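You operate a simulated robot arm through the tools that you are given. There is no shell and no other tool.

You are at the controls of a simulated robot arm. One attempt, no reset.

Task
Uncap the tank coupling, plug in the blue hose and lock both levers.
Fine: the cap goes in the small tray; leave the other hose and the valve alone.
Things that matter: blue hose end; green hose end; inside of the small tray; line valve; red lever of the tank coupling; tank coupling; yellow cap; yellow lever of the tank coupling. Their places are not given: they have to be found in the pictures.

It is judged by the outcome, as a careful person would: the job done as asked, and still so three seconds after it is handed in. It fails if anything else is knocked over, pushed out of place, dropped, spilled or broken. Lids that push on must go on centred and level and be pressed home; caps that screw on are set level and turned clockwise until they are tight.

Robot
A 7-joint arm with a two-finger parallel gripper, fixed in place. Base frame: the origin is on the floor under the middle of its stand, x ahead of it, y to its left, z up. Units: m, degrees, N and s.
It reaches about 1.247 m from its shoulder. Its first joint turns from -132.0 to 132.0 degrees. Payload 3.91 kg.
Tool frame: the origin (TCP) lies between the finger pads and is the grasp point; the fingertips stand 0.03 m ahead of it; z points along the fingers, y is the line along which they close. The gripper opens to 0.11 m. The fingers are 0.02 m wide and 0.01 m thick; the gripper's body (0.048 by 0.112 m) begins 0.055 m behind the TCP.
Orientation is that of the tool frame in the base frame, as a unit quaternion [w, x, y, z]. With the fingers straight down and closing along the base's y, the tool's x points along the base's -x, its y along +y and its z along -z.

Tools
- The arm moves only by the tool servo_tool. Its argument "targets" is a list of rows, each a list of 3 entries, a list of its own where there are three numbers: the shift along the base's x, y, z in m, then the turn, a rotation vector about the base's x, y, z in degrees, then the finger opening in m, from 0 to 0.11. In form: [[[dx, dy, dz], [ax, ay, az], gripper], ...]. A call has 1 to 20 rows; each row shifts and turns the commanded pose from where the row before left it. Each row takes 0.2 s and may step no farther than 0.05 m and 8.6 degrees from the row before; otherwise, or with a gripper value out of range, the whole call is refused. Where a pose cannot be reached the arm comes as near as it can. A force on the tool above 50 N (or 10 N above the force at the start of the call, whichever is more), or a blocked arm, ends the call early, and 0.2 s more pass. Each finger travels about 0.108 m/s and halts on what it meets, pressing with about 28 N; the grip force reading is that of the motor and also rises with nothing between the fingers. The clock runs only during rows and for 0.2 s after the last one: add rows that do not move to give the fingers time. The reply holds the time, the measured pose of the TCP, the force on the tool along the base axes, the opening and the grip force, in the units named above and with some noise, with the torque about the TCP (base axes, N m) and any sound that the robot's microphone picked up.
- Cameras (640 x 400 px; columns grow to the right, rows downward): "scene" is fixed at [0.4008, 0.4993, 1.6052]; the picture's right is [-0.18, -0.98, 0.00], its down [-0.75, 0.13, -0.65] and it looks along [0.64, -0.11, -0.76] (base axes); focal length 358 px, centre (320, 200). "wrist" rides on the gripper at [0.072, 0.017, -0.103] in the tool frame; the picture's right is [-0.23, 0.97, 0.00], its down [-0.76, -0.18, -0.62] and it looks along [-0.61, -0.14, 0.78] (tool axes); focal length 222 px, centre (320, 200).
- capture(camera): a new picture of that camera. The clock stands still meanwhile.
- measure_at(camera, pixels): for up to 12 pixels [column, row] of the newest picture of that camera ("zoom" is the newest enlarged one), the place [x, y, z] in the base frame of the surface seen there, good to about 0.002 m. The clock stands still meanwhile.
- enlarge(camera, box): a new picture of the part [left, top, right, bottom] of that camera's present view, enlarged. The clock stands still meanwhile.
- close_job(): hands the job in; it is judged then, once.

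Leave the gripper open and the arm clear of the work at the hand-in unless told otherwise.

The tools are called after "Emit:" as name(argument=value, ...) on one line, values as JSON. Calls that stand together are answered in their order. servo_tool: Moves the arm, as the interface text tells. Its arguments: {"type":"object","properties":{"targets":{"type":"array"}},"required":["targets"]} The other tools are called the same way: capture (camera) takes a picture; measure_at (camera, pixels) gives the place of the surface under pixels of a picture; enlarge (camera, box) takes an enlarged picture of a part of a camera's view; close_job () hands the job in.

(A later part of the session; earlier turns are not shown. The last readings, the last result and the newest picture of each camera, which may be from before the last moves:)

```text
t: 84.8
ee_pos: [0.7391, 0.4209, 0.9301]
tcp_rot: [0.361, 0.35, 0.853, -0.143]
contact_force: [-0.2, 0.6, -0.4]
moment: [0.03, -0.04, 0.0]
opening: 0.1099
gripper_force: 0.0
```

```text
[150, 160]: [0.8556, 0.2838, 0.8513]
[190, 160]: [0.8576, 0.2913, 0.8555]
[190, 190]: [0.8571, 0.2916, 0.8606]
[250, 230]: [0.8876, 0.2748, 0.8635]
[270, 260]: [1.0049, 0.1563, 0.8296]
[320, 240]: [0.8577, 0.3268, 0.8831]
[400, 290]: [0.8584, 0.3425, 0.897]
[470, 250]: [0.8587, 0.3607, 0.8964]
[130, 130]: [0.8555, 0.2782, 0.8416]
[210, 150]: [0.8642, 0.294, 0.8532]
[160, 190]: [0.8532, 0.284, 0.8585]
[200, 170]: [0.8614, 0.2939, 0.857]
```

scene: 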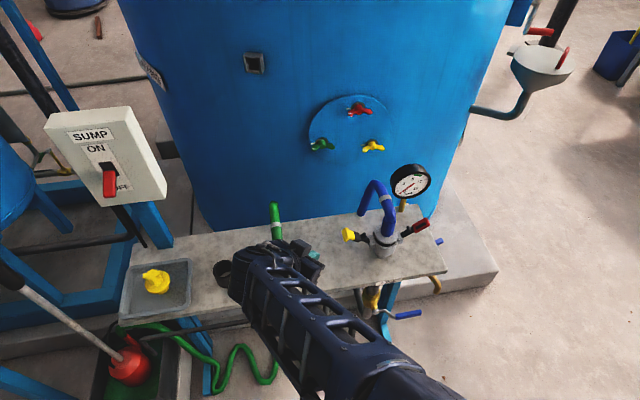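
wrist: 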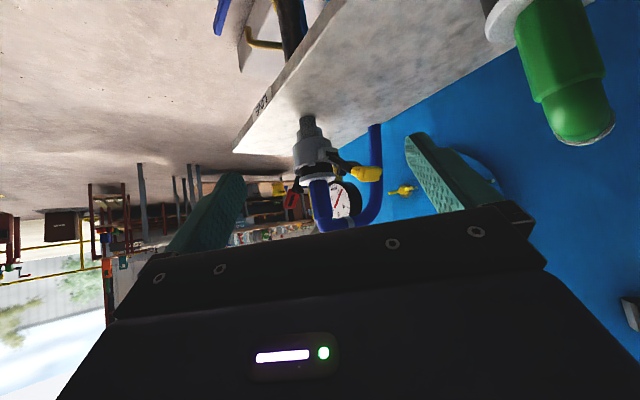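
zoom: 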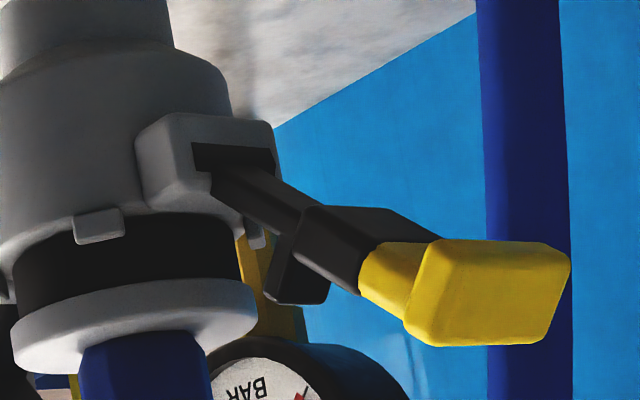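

The close-up shows a small hinge block on the ear's outer face with the bar, claw, sleeve and yellow grip beyond. My presses so far had poor leverage: about 2.5–3 Nm at most, near mid-lever or at an angle. Before forcing any direction, I'll test gently with the best leverage, perpendicular to the handle end. First I'll reorient the closed fingers to point mostly forward (60° tilt), so they act as a bar I can place under the lever end.

Emit:
servo_tool(targets=[[[0, 0, 0], [5.3, 5.3, 0], 0.08], [[0, 0, 0], [5.3, 5.3, 0], 0.04], [[0, 0, 0], [5.3, 5.3, 0], 0.0], [[0, 0, 0], [5.3, 5.3, 0], 0.0], [[0, 0, 0], [5.3, 5.3, 0], 0.0], [[0, 0, 0], [5.3, 5.3, 0], 0.0], [[0, 0, 0], [0, 0, 7.5], 0.0], [[0, 0, 0], [0, 0, 7.5], 0.0], [[0, 0, 0], [0, 0, 7.5], 0.0], [[0, 0, 0], [0, 0, 7.5], 0.0], [[0, 0, 0], [0, 0, 7.5], 0.0], [[0, 0, 0], [0, 0, 7.5], 0.0], [[0, 0, 0], [0, -7.5, 0], 0.0], [[0, 0, 0], [0, -7.5, 0], 0.0], [[0, 0, 0], [0, -7.5, 0], 0.0], [[0, 0, 0], [0, -7.5, 0], 0.0], [[0, 0, 0], [0, -7.5, 0], 0.0], [[0, 0, 0], [0, -7.5, 0], 0.0], [[0, 0, 0], [0, -7.5, 0], 0.0], [[0, 0, 0], [0, -7.5, 0], 0.0]])

Emit:
capture(camera="wrist")

```text
t: 89.0
ee_pos: [0.7383, 0.4193, 0.9323]
tcp_rot: [0.506, -0.002, 0.862, 0.006]
contact_force: [0.0, -1.0, 0.3]
moment: [-0.02, 0.05, 0.01]
opening: 0.0
gripper_force: 27.9
```

```text
taken
```

wrist: 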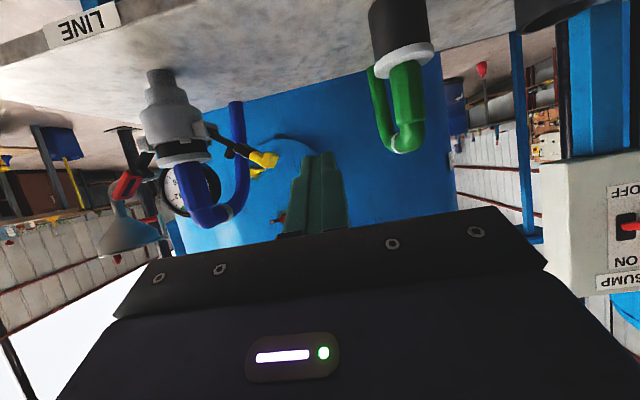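

This gives a good straight-on view of the coupling with both levers. Enlarging it for geometry.

Emit:
enlarge(camera="wrist", box=[100, 60, 290, 200])

Emit:
measure_at(camera="zoom", pixels=[[235, 90], [240, 170], [215, 140], [345, 215], [360, 225], [405, 260], [450, 290], [510, 315], [545, 330], [420, 315], [300, 240], [320, 195]])

```text
2.86 times, centred on (195, 130) of wrist
```

zoom: 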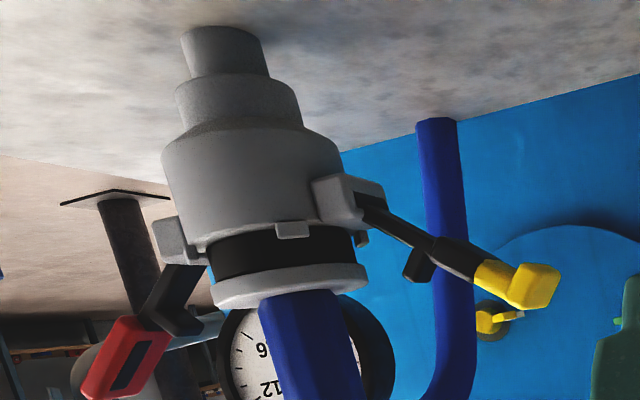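

```text
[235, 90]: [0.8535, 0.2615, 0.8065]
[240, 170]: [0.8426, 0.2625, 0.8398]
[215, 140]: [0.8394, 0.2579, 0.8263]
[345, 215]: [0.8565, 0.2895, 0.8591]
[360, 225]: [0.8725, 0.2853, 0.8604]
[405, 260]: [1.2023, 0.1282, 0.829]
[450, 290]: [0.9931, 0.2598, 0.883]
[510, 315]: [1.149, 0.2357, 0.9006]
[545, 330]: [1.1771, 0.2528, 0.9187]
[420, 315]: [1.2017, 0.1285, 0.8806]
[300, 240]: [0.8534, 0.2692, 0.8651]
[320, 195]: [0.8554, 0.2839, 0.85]
```

I'll bring this finger bar in at lever height, outside the yellow lever, and then slide it just under the lever's end.

Emit:
servo_tool(targets=[[[0.03, -0.004, -0.015], [0, 0, 0], 0.0], [[0.03, -0.005, -0.015], [0, 0, 0], 0.0], [[0.03, -0.005, -0.012], [0, 0, 0], 0.0], [[0.028, -0.005, -0.004], [0, 0, 0], 0.0], [[0, -0.01, 0], [0, 0, 0], 0.0], [[0, -0.01, 0], [0, 0, 0], 0.0], [[0, -0.006, 0], [0, 0, 0], 0.0], [[0, 0, 0], [0, 0, 0], 0.0]])

Emit:
capture(camera="wrist")

Emit:
enlarge(camera="wrist", box=[150, 60, 400, 240])

```text
t: 90.8
ee_pos: [0.8563, 0.3762, 0.8854]
tcp_rot: [0.505, -0.003, 0.863, 0.005]
contact_force: [0.3, 0.6, 0.5]
moment: [-0.03, 0.02, -0.01]
opening: 0.0003
gripper_force: 27.8
```

```text
taken
```

wrist: 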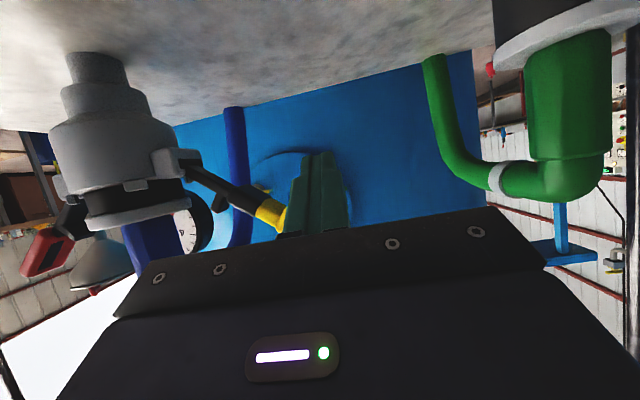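

```text
2.22 times, centred on (275, 150) of wrist
```

zoom: 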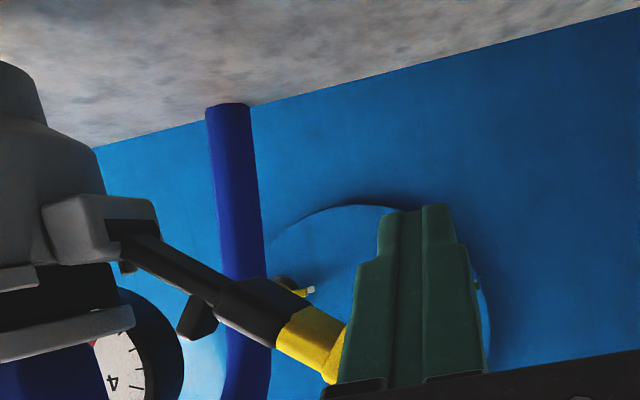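

The bar is still just outside the lever end. I'll lower 6 mm so it goes under the end plate, then slide inward slowly.

Emit:
servo_tool(targets=[[[0, 0, -0.006], [0, 0, 0], 0.0], [[0, -0.004, 0], [0, 0, 0], 0.0], [[0, -0.004, 0], [0, 0, 0], 0.0], [[0, -0.003, 0], [0, 0, 0], 0.0], [[0, -0.003, 0], [0, 0, 0], 0.0], [[0, 0, 0], [0, 0, 0], 0.0]])

Emit:
enlarge(camera="wrist", box=[150, 60, 400, 240])

```text
t: 92.2
ee_pos: [0.8559, 0.3615, 0.8807]
tcp_rot: [0.506, -0.003, 0.863, 0.006]
contact_force: [0.0, -0.3, 0.0]
moment: [0.02, 0.0, 0.01]
opening: 0.0001
gripper_force: 28.2
```

```text
2.22 times, centred on (275, 150) of wrist
```

zoom: 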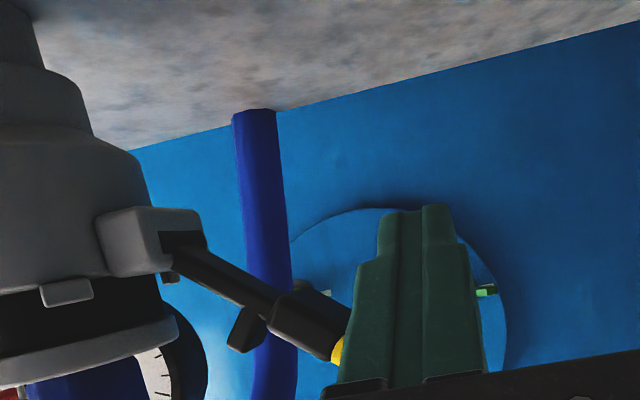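

No contact yet, so the bar is going under the end. Sliding a little further in and then up along the arc in small steps.

Emit:
servo_tool(targets=[[[0, -0.003, 0], [0, 0, 0], 0.0], [[0, -0.003, 0], [0, 0, 0], 0.0], [[0, -0.001, 0.002], [0, 0, 0], 0.0], [[0, -0.001, 0.002], [0, 0, 0], 0.0], [[0, 0, 0], [0, 0, 0], 0.0]])

```text
t: 93.3
ee_pos: [0.8555, 0.3542, 0.8825]
tcp_rot: [0.506, -0.003, 0.863, 0.006]
contact_force: [-0.2, -0.3, -0.8]
moment: [0.01, -0.03, 0.0]
opening: 0.0
gripper_force: 28.0
```

Emit:
servo_tool(targets=[[[0, -0.001, 0.002], [0, 0, 0], 0.0], [[0, -0.001, 0.002], [0, 0, 0], 0.0], [[0, 0, 0], [0, 0, 0], 0.0]])

```text
t: 94.2
ee_pos: [0.8568, 0.3519, 0.8871]
tcp_rot: [0.505, -0.003, 0.863, 0.006]
contact_force: [-1.1, 0.3, -0.6]
moment: [0.0, 0.04, 0.03]
opening: 0.0
gripper_force: 28.2
```

No contact so far. I'll keep moving up and inward in 2 mm steps, watching the force.

Emit:
servo_tool(targets=[[[0, -0.001, 0.002], [0, 0, 0], 0.0], [[0, -0.001, 0.002], [0, 0, 0], 0.0], [[0, 0, 0], [0, 0, 0], 0.0]])

Emit:
enlarge(camera="wrist", box=[150, 60, 400, 240])

```text
t: 95.0
ee_pos: [0.8569, 0.3505, 0.8913]
tcp_rot: [0.506, -0.003, 0.863, 0.006]
contact_force: [-0.5, 0.2, -0.5]
moment: [0.02, -0.01, 0.02]
opening: 0.0
gripper_force: 27.9
```

```text
2.22 times, centred on (275, 150) of wrist
```

zoom: 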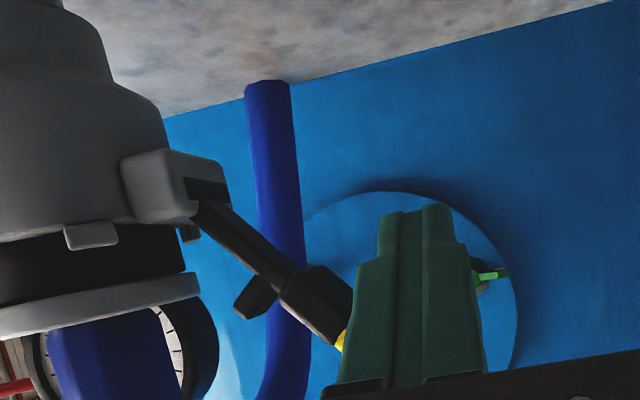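

The lever now looks steeper in the picture than before, so it seems to be following upward with almost no force. I'll measure it to confirm.

Emit:
measure_at(camera="zoom", pixels=[[195, 200], [230, 235], [270, 270], [320, 285], [335, 320], [315, 310], [250, 300], [345, 340], [150, 180], [205, 185]])

```text
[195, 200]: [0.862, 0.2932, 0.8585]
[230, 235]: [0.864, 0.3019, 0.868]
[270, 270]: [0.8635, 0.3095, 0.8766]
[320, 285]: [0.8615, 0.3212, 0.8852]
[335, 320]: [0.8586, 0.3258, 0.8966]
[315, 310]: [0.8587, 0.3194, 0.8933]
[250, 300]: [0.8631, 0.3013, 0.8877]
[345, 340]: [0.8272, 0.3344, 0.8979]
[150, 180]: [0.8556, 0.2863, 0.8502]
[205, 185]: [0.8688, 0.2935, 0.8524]
```

Confirmed: the bar of the lever has turned from about 38° to 47° with no noticeable force, so the levers do swing up. My first sideways shove had simply jammed on the end plate. I'll continue along the arc around the pivot at about (y 0.290, z 0.8535).

Emit:
servo_tool(targets=[[[0, -0.0027, 0.0042], [0, 0, 0], 0.0], [[0, -0.0028, 0.0041], [0, 0, 0], 0.0], [[0, -0.0039, 0.0045], [0, 0, 0], 0.0], [[0, -0.0039, 0.0044], [0, 0, 0], 0.0], [[0, 0, 0], [0, 0, 0], 0.0]])

Emit:
enlarge(camera="wrist", box=[150, 40, 400, 220])

Emit:
enlarge(camera="scene", box=[330, 170, 440, 260])

```text
t: 96.2
ee_pos: [0.8565, 0.3374, 0.9072]
tcp_rot: [0.505, -0.003, 0.863, 0.005]
contact_force: [0.1, 0.3, -0.6]
moment: [0.02, -0.03, 0.0]
opening: 0.0
gripper_force: 28.3
```

```text
2.22 times, centred on (275, 130) of wrist
```

zoom: 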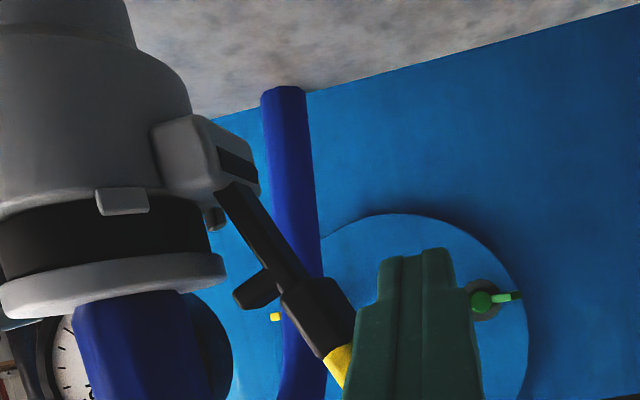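

```text
4.44 times, centred on (385, 215) of scene
```

zoom: 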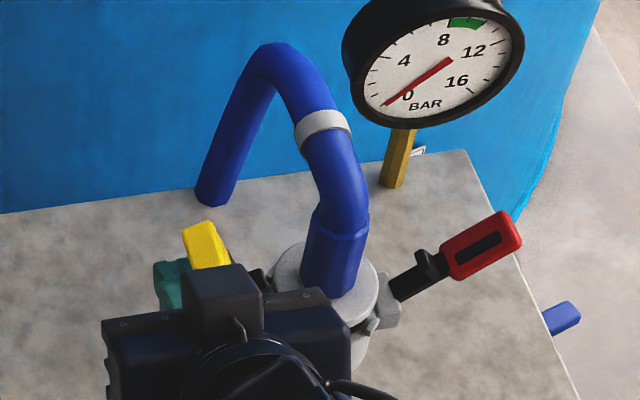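

The lever swings up smoothly and its claw is heading for the flange edge. Continuing along the arc toward vertical, in small steps and watching for force.

Emit:
servo_tool(targets=[[[0, -0.0045, 0.0043], [0, 0, 0], 0.0], [[0, -0.0045, 0.0038], [0, 0, 0], 0.0], [[0, -0.0045, 0.003], [0, 0, 0], 0.0], [[0, -0.004, 0.0022], [0, 0, 0], 0.0], [[0, 0, 0], [0, 0, 0], 0.0]])

Emit:
enlarge(camera="wrist", box=[150, 40, 400, 220])

```text
t: 97.3
ee_pos: [0.856, 0.3195, 0.9227]
tcp_rot: [0.506, -0.003, 0.863, 0.005]
contact_force: [-0.1, 0.8, 0.0]
moment: [-0.04, 0.03, -0.01]
opening: 0.0
gripper_force: 28.1
```

```text
2.22 times, centred on (275, 130) of wrist
```

zoom: 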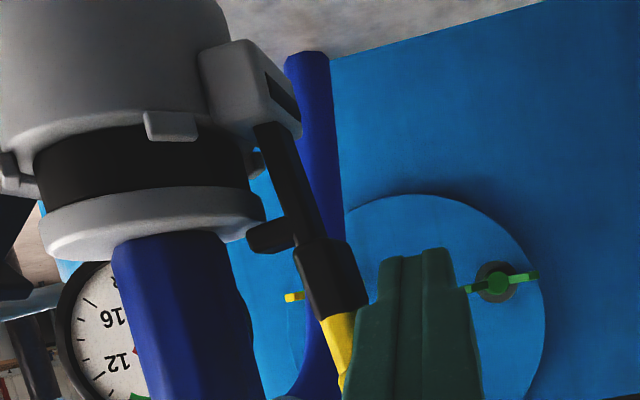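

The claw is now right at the flange's top edge, so this is clearly the locking motion. I'll keep pushing inward in small steps and watch the force and any sound.

Emit:
servo_tool(targets=[[[0, -0.003, 0.0012], [0, 0, 0], 0.0], [[0, -0.003, 0.001], [0, 0, 0], 0.0], [[0, -0.003, 0.0005], [0, 0, 0], 0.0], [[0, 0, 0], [0, 0, 0], 0.0]])

Emit:
enlarge(camera="wrist", box=[150, 40, 400, 220])

```text
t: 98.3
ee_pos: [0.8554, 0.3098, 0.9242]
tcp_rot: [0.505, -0.003, 0.863, 0.006]
contact_force: [-0.7, 0.0, 0.1]
moment: [-0.01, -0.03, -0.01]
opening: 0.0
gripper_force: 28.3
```

```text
2.22 times, centred on (275, 130) of wrist
```

zoom: 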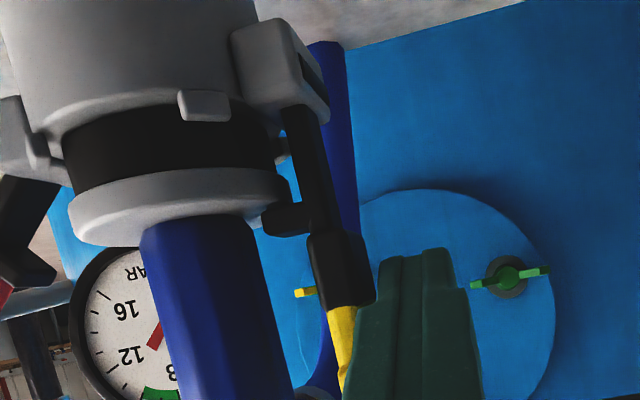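

The claw has come over the flange edge, still with no resistance. Pushing further inward.

Emit:
servo_tool(targets=[[[0, -0.002, 0.0003], [0, 0, 0], 0.0], [[0, -0.002, 0], [0, 0, 0], 0.0], [[0, -0.002, 0], [0, 0, 0], 0.0], [[0, 0, 0], [0, 0, 0], 0.0]])

Emit:
enlarge(camera="wrist", box=[150, 40, 400, 220])

```text
t: 99.3
ee_pos: [0.8564, 0.3069, 0.925]
tcp_rot: [0.506, -0.004, 0.863, 0.006]
contact_force: [-0.3, 33.0, -0.7]
moment: [-0.04, -0.01, 0.05]
opening: 0.0
gripper_force: 28.0
```

```text
2.22 times, centred on (275, 130) of wrist
```

zoom: 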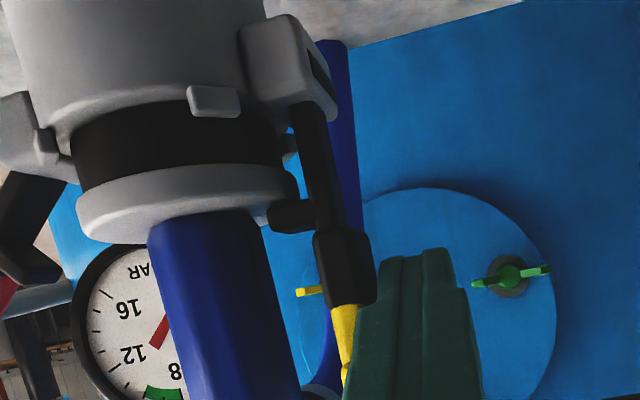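

Resistance now: 33 N, with the claw over the flange's top surface and starting to clamp. I'll keep pushing in 1 mm steps, since the clamping stroke is expected to be stiff.

Emit:
servo_tool(targets=[[[0, -0.001, 0], [0, 0, 0], 0.0], [[0, -0.001, 0], [0, 0, 0], 0.0], [[0, 0, 0], [0, 0, 0], 0.0]])

```text
t: 100.0
ee_pos: [0.855, 0.3092, 0.9256]
tcp_rot: [0.506, -0.005, 0.862, 0.008]
contact_force: [2.7, 18.6, -4.4]
moment: [-0.06, 0.04, 0.1]
opening: 0.0
gripper_force: 27.9
stopped in row 3: the force on the tool passed its limit at 51 N (the readings are from after the stop); the commanded pose is now the measured one
```

It stopped at 51 N before the lever got fully upright. I'll look closely at how the claw meets the flange.

Emit:
enlarge(camera="wrist", box=[225, 80, 315, 150])

Emit:
measure_at(camera="zoom", pixels=[[320, 170], [350, 250], [380, 330], [410, 380], [260, 270], [300, 290], [245, 290], [200, 200], [150, 220], [230, 180], [180, 260], [330, 290]])

```text
5.71 times, centred on (270, 115) of wrist
```

zoom: 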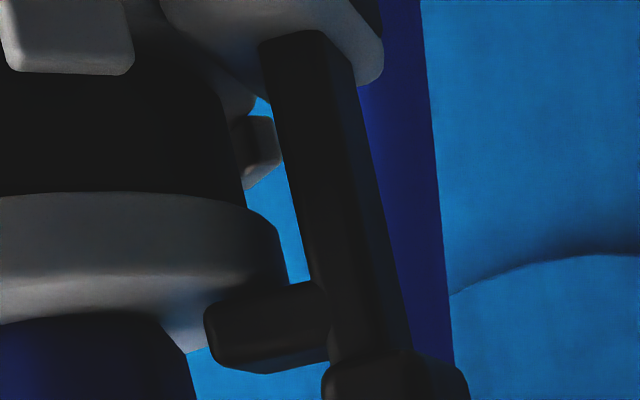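

```text
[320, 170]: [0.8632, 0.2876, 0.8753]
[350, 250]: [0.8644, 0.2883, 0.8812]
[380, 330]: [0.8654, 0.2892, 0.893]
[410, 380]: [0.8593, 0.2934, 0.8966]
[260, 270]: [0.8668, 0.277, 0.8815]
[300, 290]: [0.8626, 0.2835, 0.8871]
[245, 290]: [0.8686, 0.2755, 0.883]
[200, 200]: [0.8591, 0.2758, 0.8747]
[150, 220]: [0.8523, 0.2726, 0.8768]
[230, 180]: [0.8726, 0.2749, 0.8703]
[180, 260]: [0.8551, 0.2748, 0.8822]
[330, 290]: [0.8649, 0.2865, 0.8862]
```

The lever stands at about 85° with its claw resting on the flange's top. There's been no click and no over-centre yet. I'll ease off a little to see whether it stays there or falls back.

Emit:
servo_tool(targets=[[[0, 0.004, 0], [0, 0, 0], 0.0], [[0, 0.008, 0], [0, 0, 0], 0.0], [[0, 0, 0], [0, 0, 0], 0.0], [[0, 0, 0], [0, 0, 0], 0.0]])

Emit:
enlarge(camera="wrist", box=[150, 40, 400, 220])

```text
t: 101.0
ee_pos: [0.8554, 0.3186, 0.9252]
tcp_rot: [0.505, -0.003, 0.863, 0.006]
contact_force: [-0.5, 0.1, -0.4]
moment: [0.02, -0.01, 0.0]
opening: 0.0
gripper_force: 27.8
```

```text
2.22 times, centred on (275, 130) of wrist
```

zoom: 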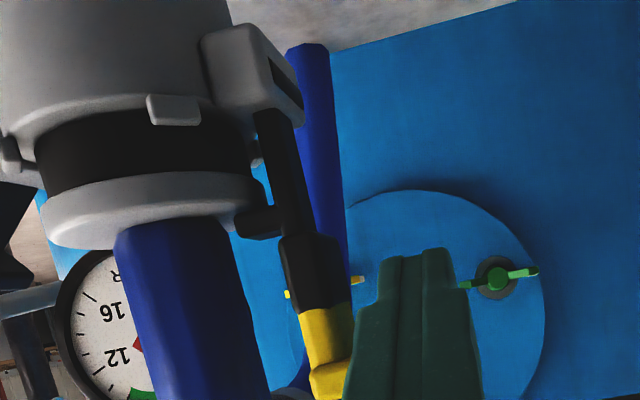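

The lever stays upright by itself. I'll measure its present angle and the claw and flange heights again.

Emit:
enlarge(camera="wrist", box=[200, 70, 310, 210])

Emit:
measure_at(camera="zoom", pixels=[[325, 130], [345, 190], [360, 260], [375, 330], [290, 220], [260, 225], [240, 180], [215, 200], [170, 190], [120, 220], [390, 370], [250, 235]])

```text
2.86 times, centred on (255, 140) of wrist
```

zoom: 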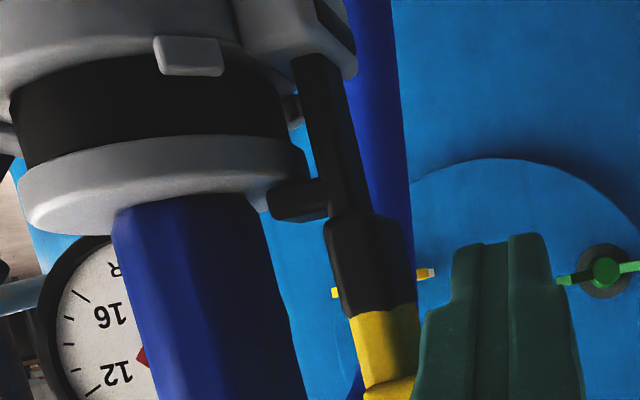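

```text
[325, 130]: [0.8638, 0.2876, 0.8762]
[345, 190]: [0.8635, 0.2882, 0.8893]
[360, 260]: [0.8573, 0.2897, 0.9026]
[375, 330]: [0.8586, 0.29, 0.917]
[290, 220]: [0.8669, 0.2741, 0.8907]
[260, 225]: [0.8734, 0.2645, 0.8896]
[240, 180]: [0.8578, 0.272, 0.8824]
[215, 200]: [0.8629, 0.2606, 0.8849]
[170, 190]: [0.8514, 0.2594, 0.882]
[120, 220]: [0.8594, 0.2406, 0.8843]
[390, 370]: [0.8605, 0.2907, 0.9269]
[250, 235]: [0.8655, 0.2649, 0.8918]
```

The yellow lever stands at about 86–87° with its claw over the flange, and it stays there. It may be at its end stop, but I'll come back to confirm. Next I'll raise the red lever the same way: retreat, pass in front of the coupling, and come in outside the red lever's end.

Emit:
servo_tool(targets=[[[0, 0.025, 0], [0, 0, 0], 0.0], [[-0.03, 0.01, 0], [0, 0, 0], 0.0], [[-0.04, 0, 0.01], [0, 0, 0], 0.0], [[-0.04, -0.02, 0.01], [0, 0, 0], 0.0], [[0, -0.045, 0], [0, 0, 0], 0.0], [[0, -0.045, 0], [0, 0, 0], 0.0], [[0, -0.045, 0], [0, 0, 0], 0.0], [[0, -0.045, 0], [0, 0, 0], 0.0], [[0, -0.045, 0], [0, 0, 0], 0.0], [[0, 0, 0], [0, 0, 0], 0.0]])

Emit:
capture(camera="wrist")

Emit:
enlarge(camera="scene", box=[338, 170, 438, 260])

```text
t: 103.2
ee_pos: [0.7449, 0.108, 0.9441]
tcp_rot: [0.506, -0.003, 0.862, 0.007]
contact_force: [-0.6, -0.6, -0.3]
moment: [0.01, 0.01, 0.02]
opening: 0.0
gripper_force: 27.6
```

```text
taken
```

wrist: 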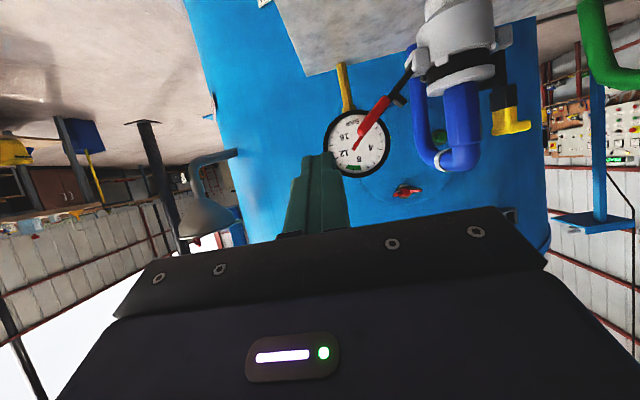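

```text
4.44 times, centred on (388, 215) of scene
```

zoom: 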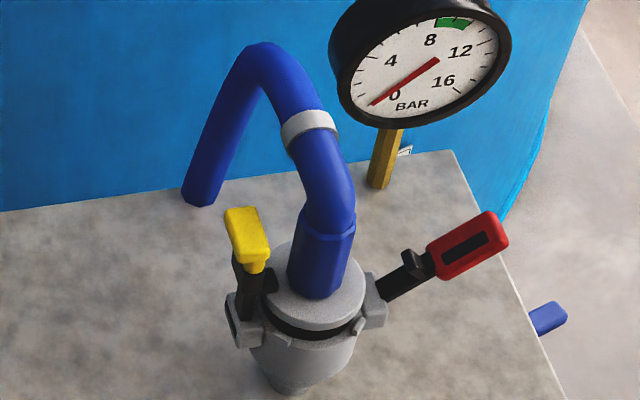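

From here the coupling shows clearly in side view: yellow lever upright, red lever open. Zooming on it.

Emit:
enlarge(camera="wrist", box=[380, 0, 540, 150])

Emit:
measure_at(camera="zoom", pixels=[[255, 235], [255, 190], [470, 190], [475, 240], [480, 290], [500, 330], [180, 160], [130, 210], [80, 220], [30, 270], [255, 215], [405, 210]])

```text
2.67 times, centred on (460, 75) of wrist
```

zoom: 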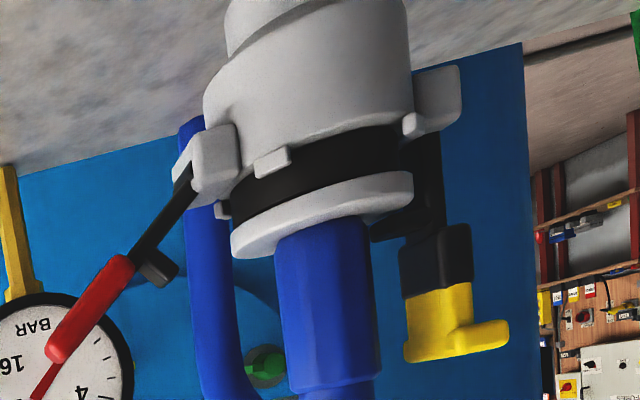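

```text
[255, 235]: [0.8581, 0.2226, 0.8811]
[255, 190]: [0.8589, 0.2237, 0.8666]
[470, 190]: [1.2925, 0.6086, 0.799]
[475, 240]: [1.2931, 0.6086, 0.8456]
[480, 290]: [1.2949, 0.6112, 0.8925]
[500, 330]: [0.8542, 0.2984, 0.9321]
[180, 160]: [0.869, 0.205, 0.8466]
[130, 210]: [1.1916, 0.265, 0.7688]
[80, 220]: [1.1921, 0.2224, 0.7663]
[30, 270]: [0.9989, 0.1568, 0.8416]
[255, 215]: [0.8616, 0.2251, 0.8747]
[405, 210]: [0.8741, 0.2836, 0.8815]
```

The yellow lever is parallel to the coupling axis and its claw sits over the flange. Now I'll bring the finger bar forward outside the red lever's end, low enough to go under it.

Emit:
servo_tool(targets=[[[0.025, -0.003, -0.02], [0, 0, 0], 0.0], [[0.025, 0, -0.02], [0, 0, 0], 0.0], [[0.025, 0, -0.02], [0, 0, 0], 0.0], [[0.025, 0, -0.006], [0, 0, 0], 0.0], [[0.011, 0, 0], [0, 0, 0], 0.0], [[0, 0, 0], [0, 0, 0], 0.0]])

Emit:
capture(camera="wrist")

Emit:
enlarge(camera="wrist", box=[270, 30, 520, 230])

```text
t: 104.6
ee_pos: [0.8578, 0.1044, 0.8786]
tcp_rot: [0.505, -0.005, 0.863, 0.008]
contact_force: [-0.3, -0.2, -0.1]
moment: [0.01, 0.04, 0.01]
opening: 0.0002
gripper_force: 28.1
```

```text
taken
```

wrist: 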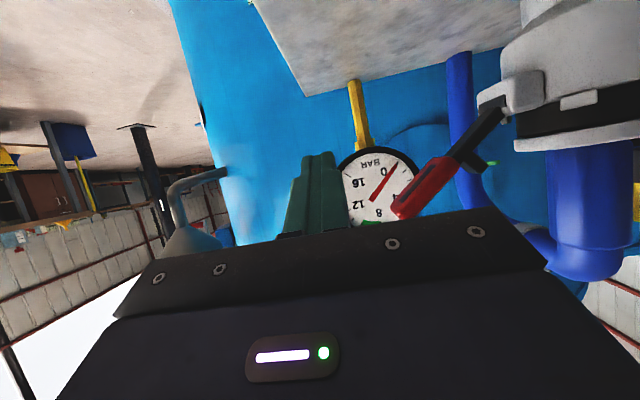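

```text
2.00 times, centred on (395, 130) of wrist
```

zoom: 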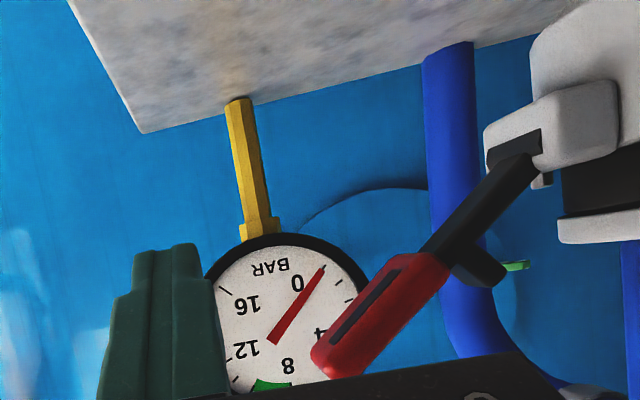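

The red lever is clear in view and the bar is to its left. Measuring the red lever's end and bar.

Emit:
measure_at(camera="zoom", pixels=[[325, 355], [345, 370], [360, 320], [400, 300], [430, 270], [460, 230], [500, 185], [480, 270], [530, 150], [520, 130], [340, 340], [415, 265]])

```text
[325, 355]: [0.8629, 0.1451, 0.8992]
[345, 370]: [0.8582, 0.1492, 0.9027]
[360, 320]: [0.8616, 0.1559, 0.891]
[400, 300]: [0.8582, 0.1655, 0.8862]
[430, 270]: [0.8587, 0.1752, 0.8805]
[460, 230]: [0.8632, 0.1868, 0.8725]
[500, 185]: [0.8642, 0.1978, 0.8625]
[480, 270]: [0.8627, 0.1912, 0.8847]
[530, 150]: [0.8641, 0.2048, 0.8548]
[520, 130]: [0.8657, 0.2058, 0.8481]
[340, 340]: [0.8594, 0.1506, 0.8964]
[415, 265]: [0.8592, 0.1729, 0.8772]
```

The red lever is at about 36–37°, with its end at (y 0.147, z 0.90) and a mirrored pivot near (y 0.2145, z 0.851). I'll slide the bar under its end.

Emit:
servo_tool(targets=[[[0, 0.01, 0], [0, 0, 0], 0.0], [[0, 0.01, 0], [0, 0, 0], 0.0], [[0, 0.01, 0], [0, 0, 0], 0.0], [[0, 0.008, 0], [0, 0, 0], 0.0], [[0, 0.006, 0], [0, 0, 0], 0.0], [[0, 0, 0], [0, 0, 0], 0.0]])

Emit:
enlarge(camera="wrist", box=[230, 30, 480, 230])

```text
t: 106.0
ee_pos: [0.857, 0.1487, 0.8782]
tcp_rot: [0.505, -0.004, 0.863, 0.007]
contact_force: [-0.9, -0.3, -0.9]
moment: [0.0, 0.01, 0.04]
opening: 0.0
gripper_force: 27.6
```

```text
2.00 times, centred on (355, 130) of wrist
```

zoom: 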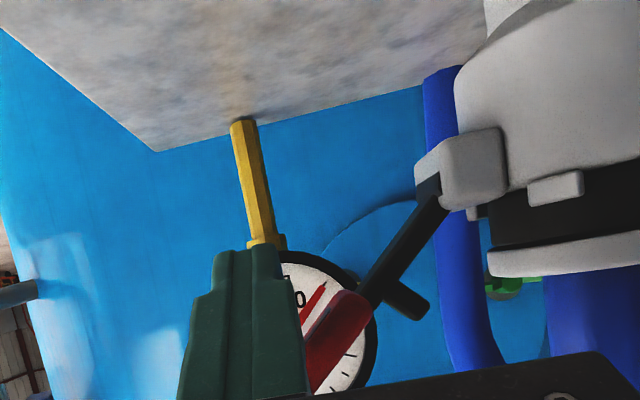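

The bar is under the red handle. Raising along the mirrored arc in small steps.

Emit:
servo_tool(targets=[[[0, 0.002, 0.0037], [0, 0, 0], 0.0], [[0, 0.002, 0.0037], [0, 0, 0], 0.0], [[0, 0.002, 0.0037], [0, 0, 0], 0.0], [[0, 0.0025, 0.004], [0, 0, 0], 0.0], [[0, 0.0025, 0.004], [0, 0, 0], 0.0], [[0, 0, 0], [0, 0, 0], 0.0]])

Emit:
enlarge(camera="wrist", box=[230, 30, 480, 230])

```text
t: 107.4
ee_pos: [0.8566, 0.1591, 0.8981]
tcp_rot: [0.506, -0.004, 0.863, 0.007]
contact_force: [0.0, 0.1, 0.2]
moment: [0.0, 0.0, -0.01]
opening: 0.0001
gripper_force: 28.2
```

```text
2.00 times, centred on (355, 130) of wrist
```

zoom: 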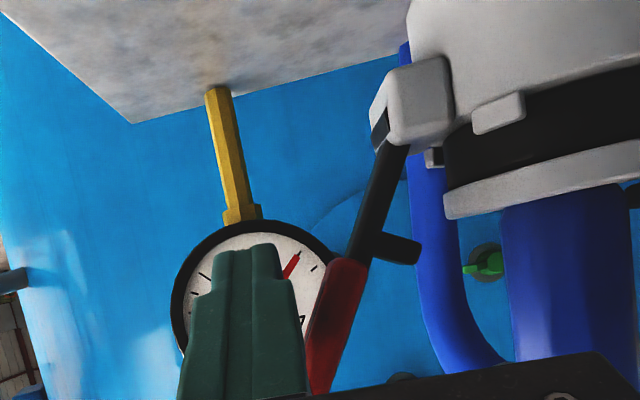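

The red lever is swinging up freely too. Continuing.

Emit:
servo_tool(targets=[[[0, 0.0039, 0.0045], [0, 0, 0], 0.0], [[0, 0.0039, 0.0045], [0, 0, 0], 0.0], [[0, 0.0045, 0.0037], [0, 0, 0], 0.0], [[0, 0.0045, 0.0037], [0, 0, 0], 0.0], [[0, 0.003, 0.0016], [0, 0, 0], 0.0], [[0, 0, 0], [0, 0, 0], 0.0]])

Emit:
enlarge(camera="wrist", box=[230, 30, 480, 230])

```text
t: 108.8
ee_pos: [0.8557, 0.1786, 0.9163]
tcp_rot: [0.505, -0.004, 0.863, 0.007]
contact_force: [-0.5, 0.3, -0.5]
moment: [-0.01, -0.01, 0.03]
opening: 0.0002
gripper_force: 28.2
```

```text
2.00 times, centred on (355, 130) of wrist
```

zoom: 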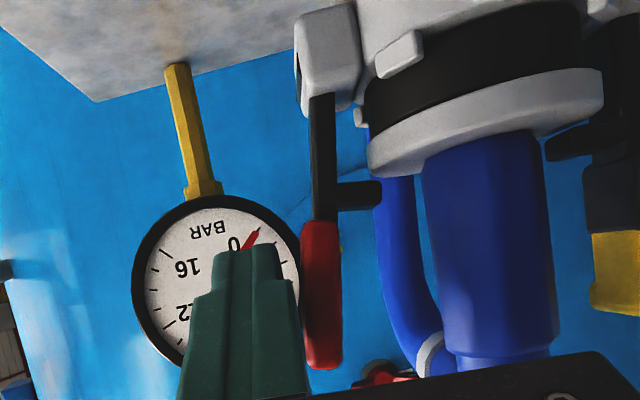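

The red lever is approaching upright; its claw (355,195) is near the flange edge. Continuing inward with finer steps.

Emit:
servo_tool(targets=[[[0, 0.004, 0.002], [0, 0, 0], 0.0], [[0, 0.004, 0.0015], [0, 0, 0], 0.0], [[0, 0.002, 0.0006], [0, 0, 0], 0.0], [[0, 0.002, 0.0003], [0, 0, 0], 0.0], [[0, 0, 0], [0, 0, 0], 0.0]])

Emit:
enlarge(camera="wrist", box=[230, 30, 480, 230])

```text
t: 110.0
ee_pos: [0.8578, 0.1915, 0.9211]
tcp_rot: [0.507, -0.005, 0.862, 0.008]
contact_force: [-0.2, -3.8, -1.0]
moment: [0.01, 0.0, 0.0]
opening: 0.0
gripper_force: 27.8
```

```text
2.00 times, centred on (355, 130) of wrist
```

zoom: 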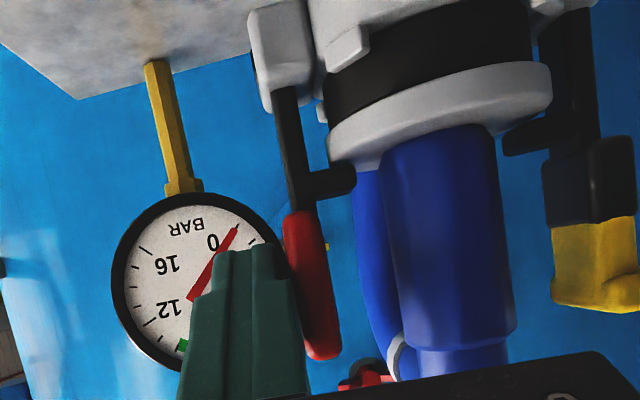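

The red claw is reaching over the flange edge, with about 4 N so far. Pushing on in 1–1.5 mm steps.

Emit:
servo_tool(targets=[[[0, 0.0015, 0], [0, 0, 0], 0.0], [[0, 0.0015, 0], [0, 0, 0], 0.0], [[0, 0.001, 0], [0, 0, 0], 0.0], [[0, 0, 0], [0, 0, 0], 0.0]])

Emit:
enlarge(camera="wrist", box=[230, 30, 480, 230])

```text
t: 111.0
ee_pos: [0.8568, 0.1917, 0.9197]
tcp_rot: [0.506, -0.003, 0.862, 0.007]
contact_force: [-2.7, -33.4, 2.6]
moment: [0.02, -0.01, 0.03]
opening: 0.0001
gripper_force: 28.0
```

```text
2.00 times, centred on (355, 130) of wrist
```

zoom: 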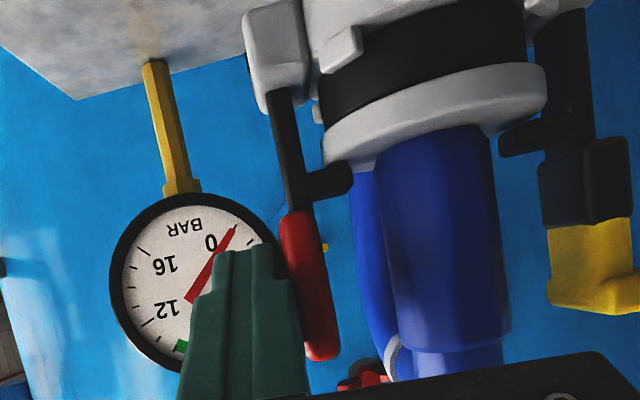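

Resistance of 33 N on the red lever. Measuring its angle now.

Emit:
measure_at(camera="zoom", pixels=[[280, 110], [290, 160], [297, 195], [305, 240], [320, 330], [330, 180], [345, 175], [340, 150], [500, 80], [510, 130], [335, 190], [530, 140]])

Emit:
enlarge(camera="wrist", box=[340, 50, 430, 140])

```text
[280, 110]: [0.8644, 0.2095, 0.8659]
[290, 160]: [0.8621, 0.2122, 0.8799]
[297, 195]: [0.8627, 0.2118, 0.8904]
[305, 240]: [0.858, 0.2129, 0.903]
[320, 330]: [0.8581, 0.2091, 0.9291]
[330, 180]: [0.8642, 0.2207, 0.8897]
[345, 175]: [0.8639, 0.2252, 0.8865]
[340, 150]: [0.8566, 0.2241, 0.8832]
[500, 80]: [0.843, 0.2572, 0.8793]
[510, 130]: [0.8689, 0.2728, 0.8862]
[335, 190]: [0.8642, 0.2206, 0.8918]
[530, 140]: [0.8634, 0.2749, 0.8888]
```

```text
4.44 times, centred on (385, 95) of wrist
```

zoom: 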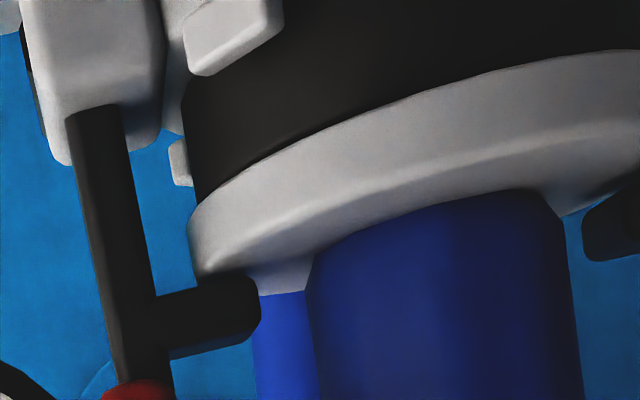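

Both claws sit over the flange and the red lever is close to vertical. I'll push it a little more, as I did with the yellow, to make sure it's at its end.

Emit:
servo_tool(targets=[[[0, 0.0008, 0], [0, 0, 0], 0.0], [[0, 0.0008, 0], [0, 0, 0], 0.0], [[0, 0, 0], [0, 0, 0], 0.0]])

```text
t: 111.8
ee_pos: [0.8588, 0.1916, 0.9199]
tcp_rot: [0.505, -0.003, 0.863, 0.005]
contact_force: [-4.9, -17.8, 2.2]
moment: [-0.01, -0.01, 0.05]
opening: 0.0001
gripper_force: 28.1
stopped in row 3: the force on the tool passed its limit at 50 N (the readings are from after the stop); the commanded pose is now the measured one
```

Same as yellow: at 50 N it doesn't go further. I'll back off and go to the front for a straight view of both levers, the claws and the flange.

Emit:
servo_tool(targets=[[[0, -0.006, 0], [0, 0, 0], 0.0], [[0, -0.02, 0], [0, 0, 0], 0.0], [[-0.04, -0.01, 0], [0, 0, 0], 0.0], [[-0.045, 0, 0], [0, 0, 0], 0.0], [[-0.03, 0.03, 0.01], [0, 0, 0], 0.0], [[0, 0.04, 0.01], [0, 0, 0], 0.03], [[0, 0.02, 0], [0, 0, 0], 0.08], [[0, 0, 0], [0, 0, 0], 0.11], [[0, 0, 0], [0, 0, 0], 0.11]])

Emit:
capture(camera="wrist")

Emit:
enlarge(camera="wrist", box=[230, 50, 430, 220])

Emit:
enlarge(camera="scene", box=[338, 170, 438, 260])

```text
t: 113.8
ee_pos: [0.7433, 0.2472, 0.94]
tcp_rot: [0.505, -0.003, 0.863, 0.006]
contact_force: [0.2, 0.2, -0.8]
moment: [-0.01, 0.02, 0.01]
opening: 0.1101
gripper_force: 0.0
```

```text
taken
```

wrist: 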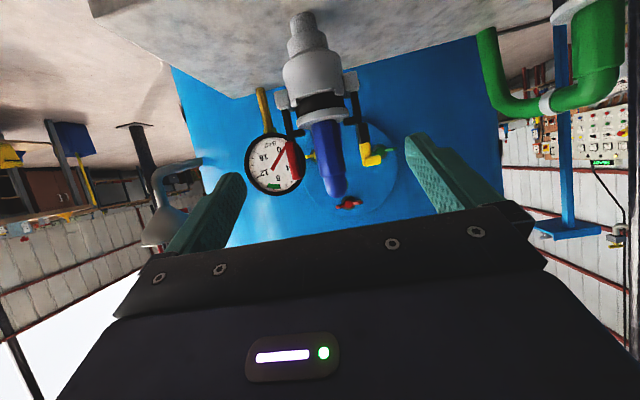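

```text
2.35 times, centred on (330, 135) of wrist
```

zoom: 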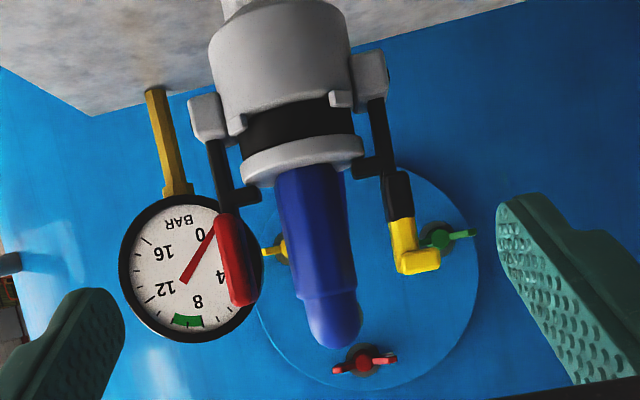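

```text
4.44 times, centred on (388, 215) of scene
```

zoom: 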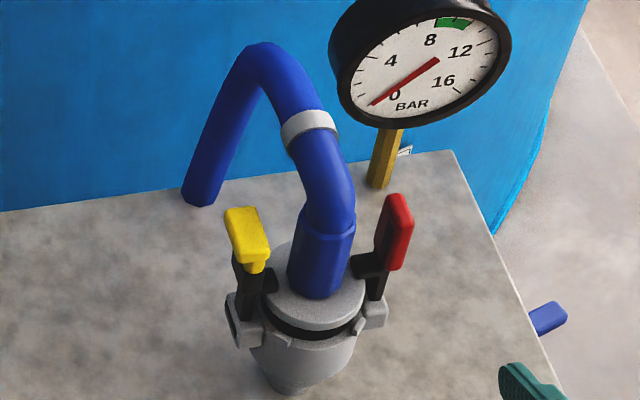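

Both levers stand upright with their claws over the flange. I'll zoom in closer to see if there's a gap between the claws and the flange.

Emit:
enlarge(camera="wrist", box=[300, 75, 390, 145])

Emit:
measure_at(camera="zoom", pixels=[[420, 185], [440, 195], [470, 185], [395, 175], [395, 160], [320, 180], [200, 190], [480, 90], [500, 170], [535, 270], [560, 350], [450, 205]])

Emit:
enlarge(camera="scene", box=[362, 205, 412, 255])

```text
5.71 times, centred on (345, 110) of wrist
```

zoom: 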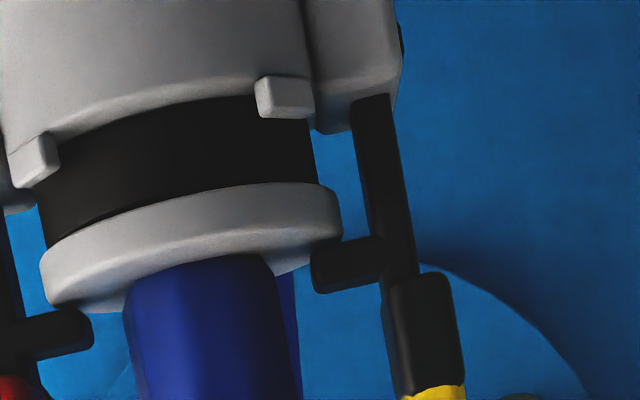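

```text
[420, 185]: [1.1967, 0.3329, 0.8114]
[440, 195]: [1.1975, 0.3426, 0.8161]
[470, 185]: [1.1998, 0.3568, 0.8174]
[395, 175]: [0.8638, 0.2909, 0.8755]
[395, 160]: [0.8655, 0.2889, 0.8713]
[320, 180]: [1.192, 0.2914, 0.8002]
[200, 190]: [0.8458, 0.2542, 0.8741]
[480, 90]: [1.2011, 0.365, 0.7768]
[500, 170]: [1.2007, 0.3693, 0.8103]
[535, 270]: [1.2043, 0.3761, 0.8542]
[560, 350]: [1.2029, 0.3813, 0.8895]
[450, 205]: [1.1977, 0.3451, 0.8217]
```

```text
8.00 times, centred on (387, 230) of scene
```

zoom: 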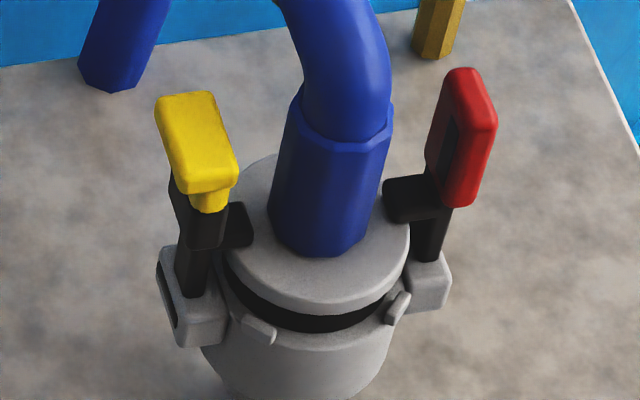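

By the camera geometry both levers are within about 1° of vertical, so they're at the end of their travel, and they stay there. Now I'll check the seat once more by measuring the flange side, its lower edge and the ring in this 8x scene zoom.

Emit:
measure_at(camera="zoom", pixels=[[320, 285], [320, 295], [320, 303], [320, 310], [320, 318], [320, 326], [320, 335], [395, 265], [400, 290], [235, 270], [232, 285], [245, 290]])

```text
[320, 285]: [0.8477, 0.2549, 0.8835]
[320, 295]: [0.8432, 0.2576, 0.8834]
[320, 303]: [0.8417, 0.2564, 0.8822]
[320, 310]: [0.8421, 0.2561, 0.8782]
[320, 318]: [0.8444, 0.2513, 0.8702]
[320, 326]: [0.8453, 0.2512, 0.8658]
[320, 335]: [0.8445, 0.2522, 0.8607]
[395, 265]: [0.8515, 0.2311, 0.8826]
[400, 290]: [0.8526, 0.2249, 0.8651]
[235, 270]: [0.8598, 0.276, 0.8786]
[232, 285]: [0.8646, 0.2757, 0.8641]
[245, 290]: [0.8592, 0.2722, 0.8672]
```

The flange's underside is at about z 0.875, on the ring, and the claws sit just above its top. As a last check that the plug is pressed home, I'll press lightly straight down on the hose elbow above the plug axis. First I'll measure the elbow's top.

Emit:
enlarge(camera="scene", box=[350, 175, 420, 235])

Emit:
measure_at(camera="zoom", pixels=[[350, 290], [345, 230], [335, 180], [325, 140], [300, 100], [260, 60], [360, 330], [350, 260], [230, 70], [370, 200]])

```text
6.67 times, centred on (385, 205) of scene
```

zoom: 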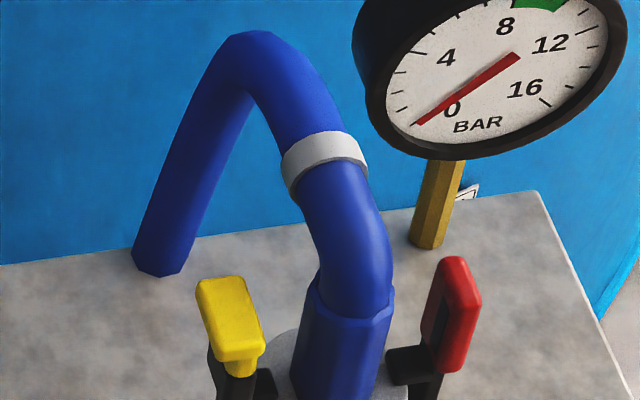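

```text
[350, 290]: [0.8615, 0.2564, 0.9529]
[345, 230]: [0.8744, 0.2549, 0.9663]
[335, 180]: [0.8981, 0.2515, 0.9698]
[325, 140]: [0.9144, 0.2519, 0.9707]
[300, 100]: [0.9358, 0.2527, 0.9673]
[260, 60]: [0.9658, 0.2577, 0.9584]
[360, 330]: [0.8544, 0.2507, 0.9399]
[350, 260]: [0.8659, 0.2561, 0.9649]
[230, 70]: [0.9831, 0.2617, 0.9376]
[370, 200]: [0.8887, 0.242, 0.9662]
```

The elbow's top is nearly flat, around z≈0.967 at x≈0.872, right above the plug axis. I'll close the fingers, set the gripper vertical and move above that point.

Emit:
servo_tool(targets=[[[0, 0, 0.015], [0, 7.5, 0], 0.08], [[0, 0, 0.015], [0, 7.5, 0], 0.04], [[0, 0, 0.015], [0, 7.5, 0], 0.0], [[0, 0, 0.015], [0, 7.5, 0], 0.0], [[0, 0, 0.015], [0, 7.5, 0], 0.0], [[0, 0, 0.015], [0, 7.5, 0], 0.0], [[0, 0, 0.015], [0, 7.5, 0], 0.0], [[0, 0, 0.01], [0, 7.5, 0], 0.0], [[0.03, 0.002, 0], [0, 0, 0], 0.0], [[0.035, 0.002, 0], [0, 0, 0], 0.0], [[0.035, 0, 0], [0, 0, 0], 0.0], [[0.028, 0, 0], [0, 0, 0], 0.0], [[0, 0, 0], [0, 0, 0], 0.0]])

Emit:
capture(camera="wrist")

Emit:
capture(camera="scene")

```text
t: 116.6
ee_pos: [0.8709, 0.2518, 1.0567]
tcp_rot: [0.007, 0.0, 1.0, 0.007]
contact_force: [-0.1, -0.7, 0.4]
moment: [-0.03, 0.01, 0.02]
opening: 0.0
gripper_force: 27.8
```

```text
taken
```

wrist: 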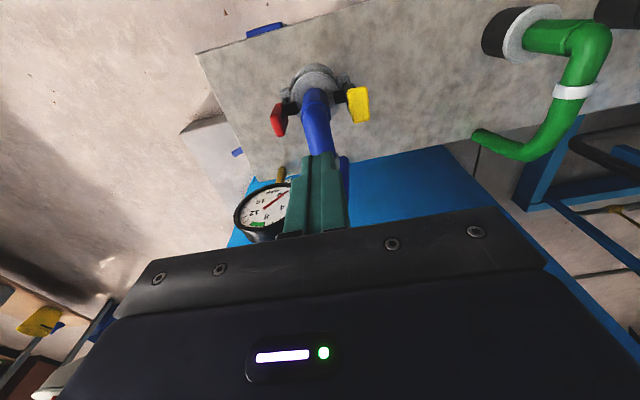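

```text
taken
```

scene: 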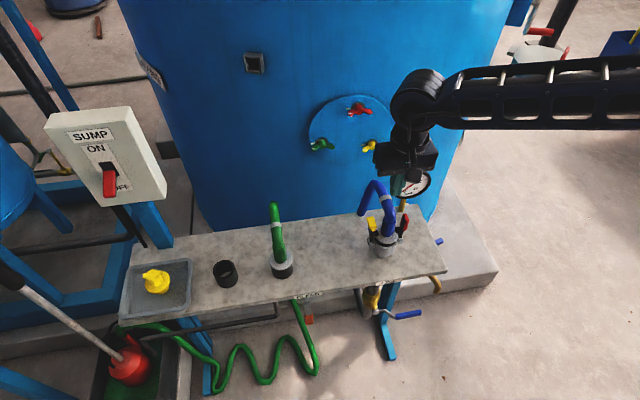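

The fingertips are above the elbow. Lowering to just above it, then a light press in small steps.

Emit:
servo_tool(targets=[[[0, 0, -0.02], [0, 0, 0], 0.0], [[0, 0, -0.02], [0, 0, 0], 0.0], [[0, 0, -0.01], [0, 0, 0], 0.0], [[0, 0, -0.004], [0, 0, 0], 0.0], [[0, 0, -0.003], [0, 0, 0], 0.0], [[0, 0, -0.002], [0, 0, 0], 0.0], [[0, 0, 0], [0, 0, 0], 0.0]])

```text
t: 118.3
ee_pos: [0.8707, 0.253, 0.9998]
tcp_rot: [0.009, 0.001, 1.0, 0.008]
contact_force: [-6.4, -3.7, 16.2]
moment: [-0.18, 0.34, 0.02]
opening: 0.0001
gripper_force: 27.8
stopped in row 7: the force on the tool passed its limit at 52 N (the readings are from after the stop); the commanded pose is now the measured one
```

The press briefly reached 52 N and the hose was solid, so it isn't sinking any further. I'll lift off and check the flange height and the levers.

Emit:
servo_tool(targets=[[[0, 0, 0.005], [0, 0, 0], 0.0], [[0, 0, 0.03], [0, 0, 0], 0.0], [[-0.02, 0, 0.03], [0, 0, 0], 0.0], [[-0.04, 0, 0.02], [0, 0, 0], 0.0], [[-0.045, -0.01, 0.0], [0, 0, 0], 0.0], [[-0.045, -0.01, 0.0], [0, 0, 0], 0.0], [[0, 0, 0], [0, 0, 0], 0.0]])

Emit:
enlarge(camera="scene", box=[362, 205, 412, 255])

Emit:
measure_at(camera="zoom", pixels=[[320, 285], [320, 295], [320, 303], [320, 310], [320, 318], [250, 275], [380, 270], [400, 245], [240, 255], [300, 290], [350, 285]])

```text
t: 119.9
ee_pos: [0.7206, 0.2332, 1.0851]
tcp_rot: [0.008, 0.001, 1.0, 0.008]
contact_force: [0.5, 0.7, 0.1]
moment: [-0.02, 0.01, 0.03]
opening: 0.0
gripper_force: 27.5
```

```text
8.00 times, centred on (387, 230) of scene
```

zoom: 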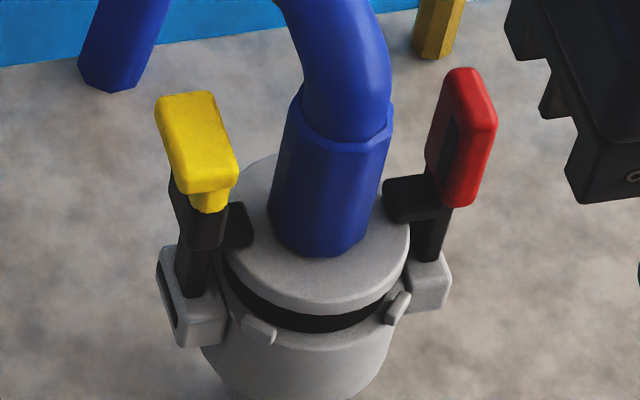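

```text
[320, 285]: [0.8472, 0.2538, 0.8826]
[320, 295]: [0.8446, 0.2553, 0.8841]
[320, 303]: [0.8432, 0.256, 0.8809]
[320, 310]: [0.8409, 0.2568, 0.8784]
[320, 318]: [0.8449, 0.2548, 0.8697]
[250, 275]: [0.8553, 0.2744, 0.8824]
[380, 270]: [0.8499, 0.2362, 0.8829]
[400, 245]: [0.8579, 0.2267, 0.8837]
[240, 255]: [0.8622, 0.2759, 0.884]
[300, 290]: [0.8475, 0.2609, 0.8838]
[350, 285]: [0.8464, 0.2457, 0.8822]
```

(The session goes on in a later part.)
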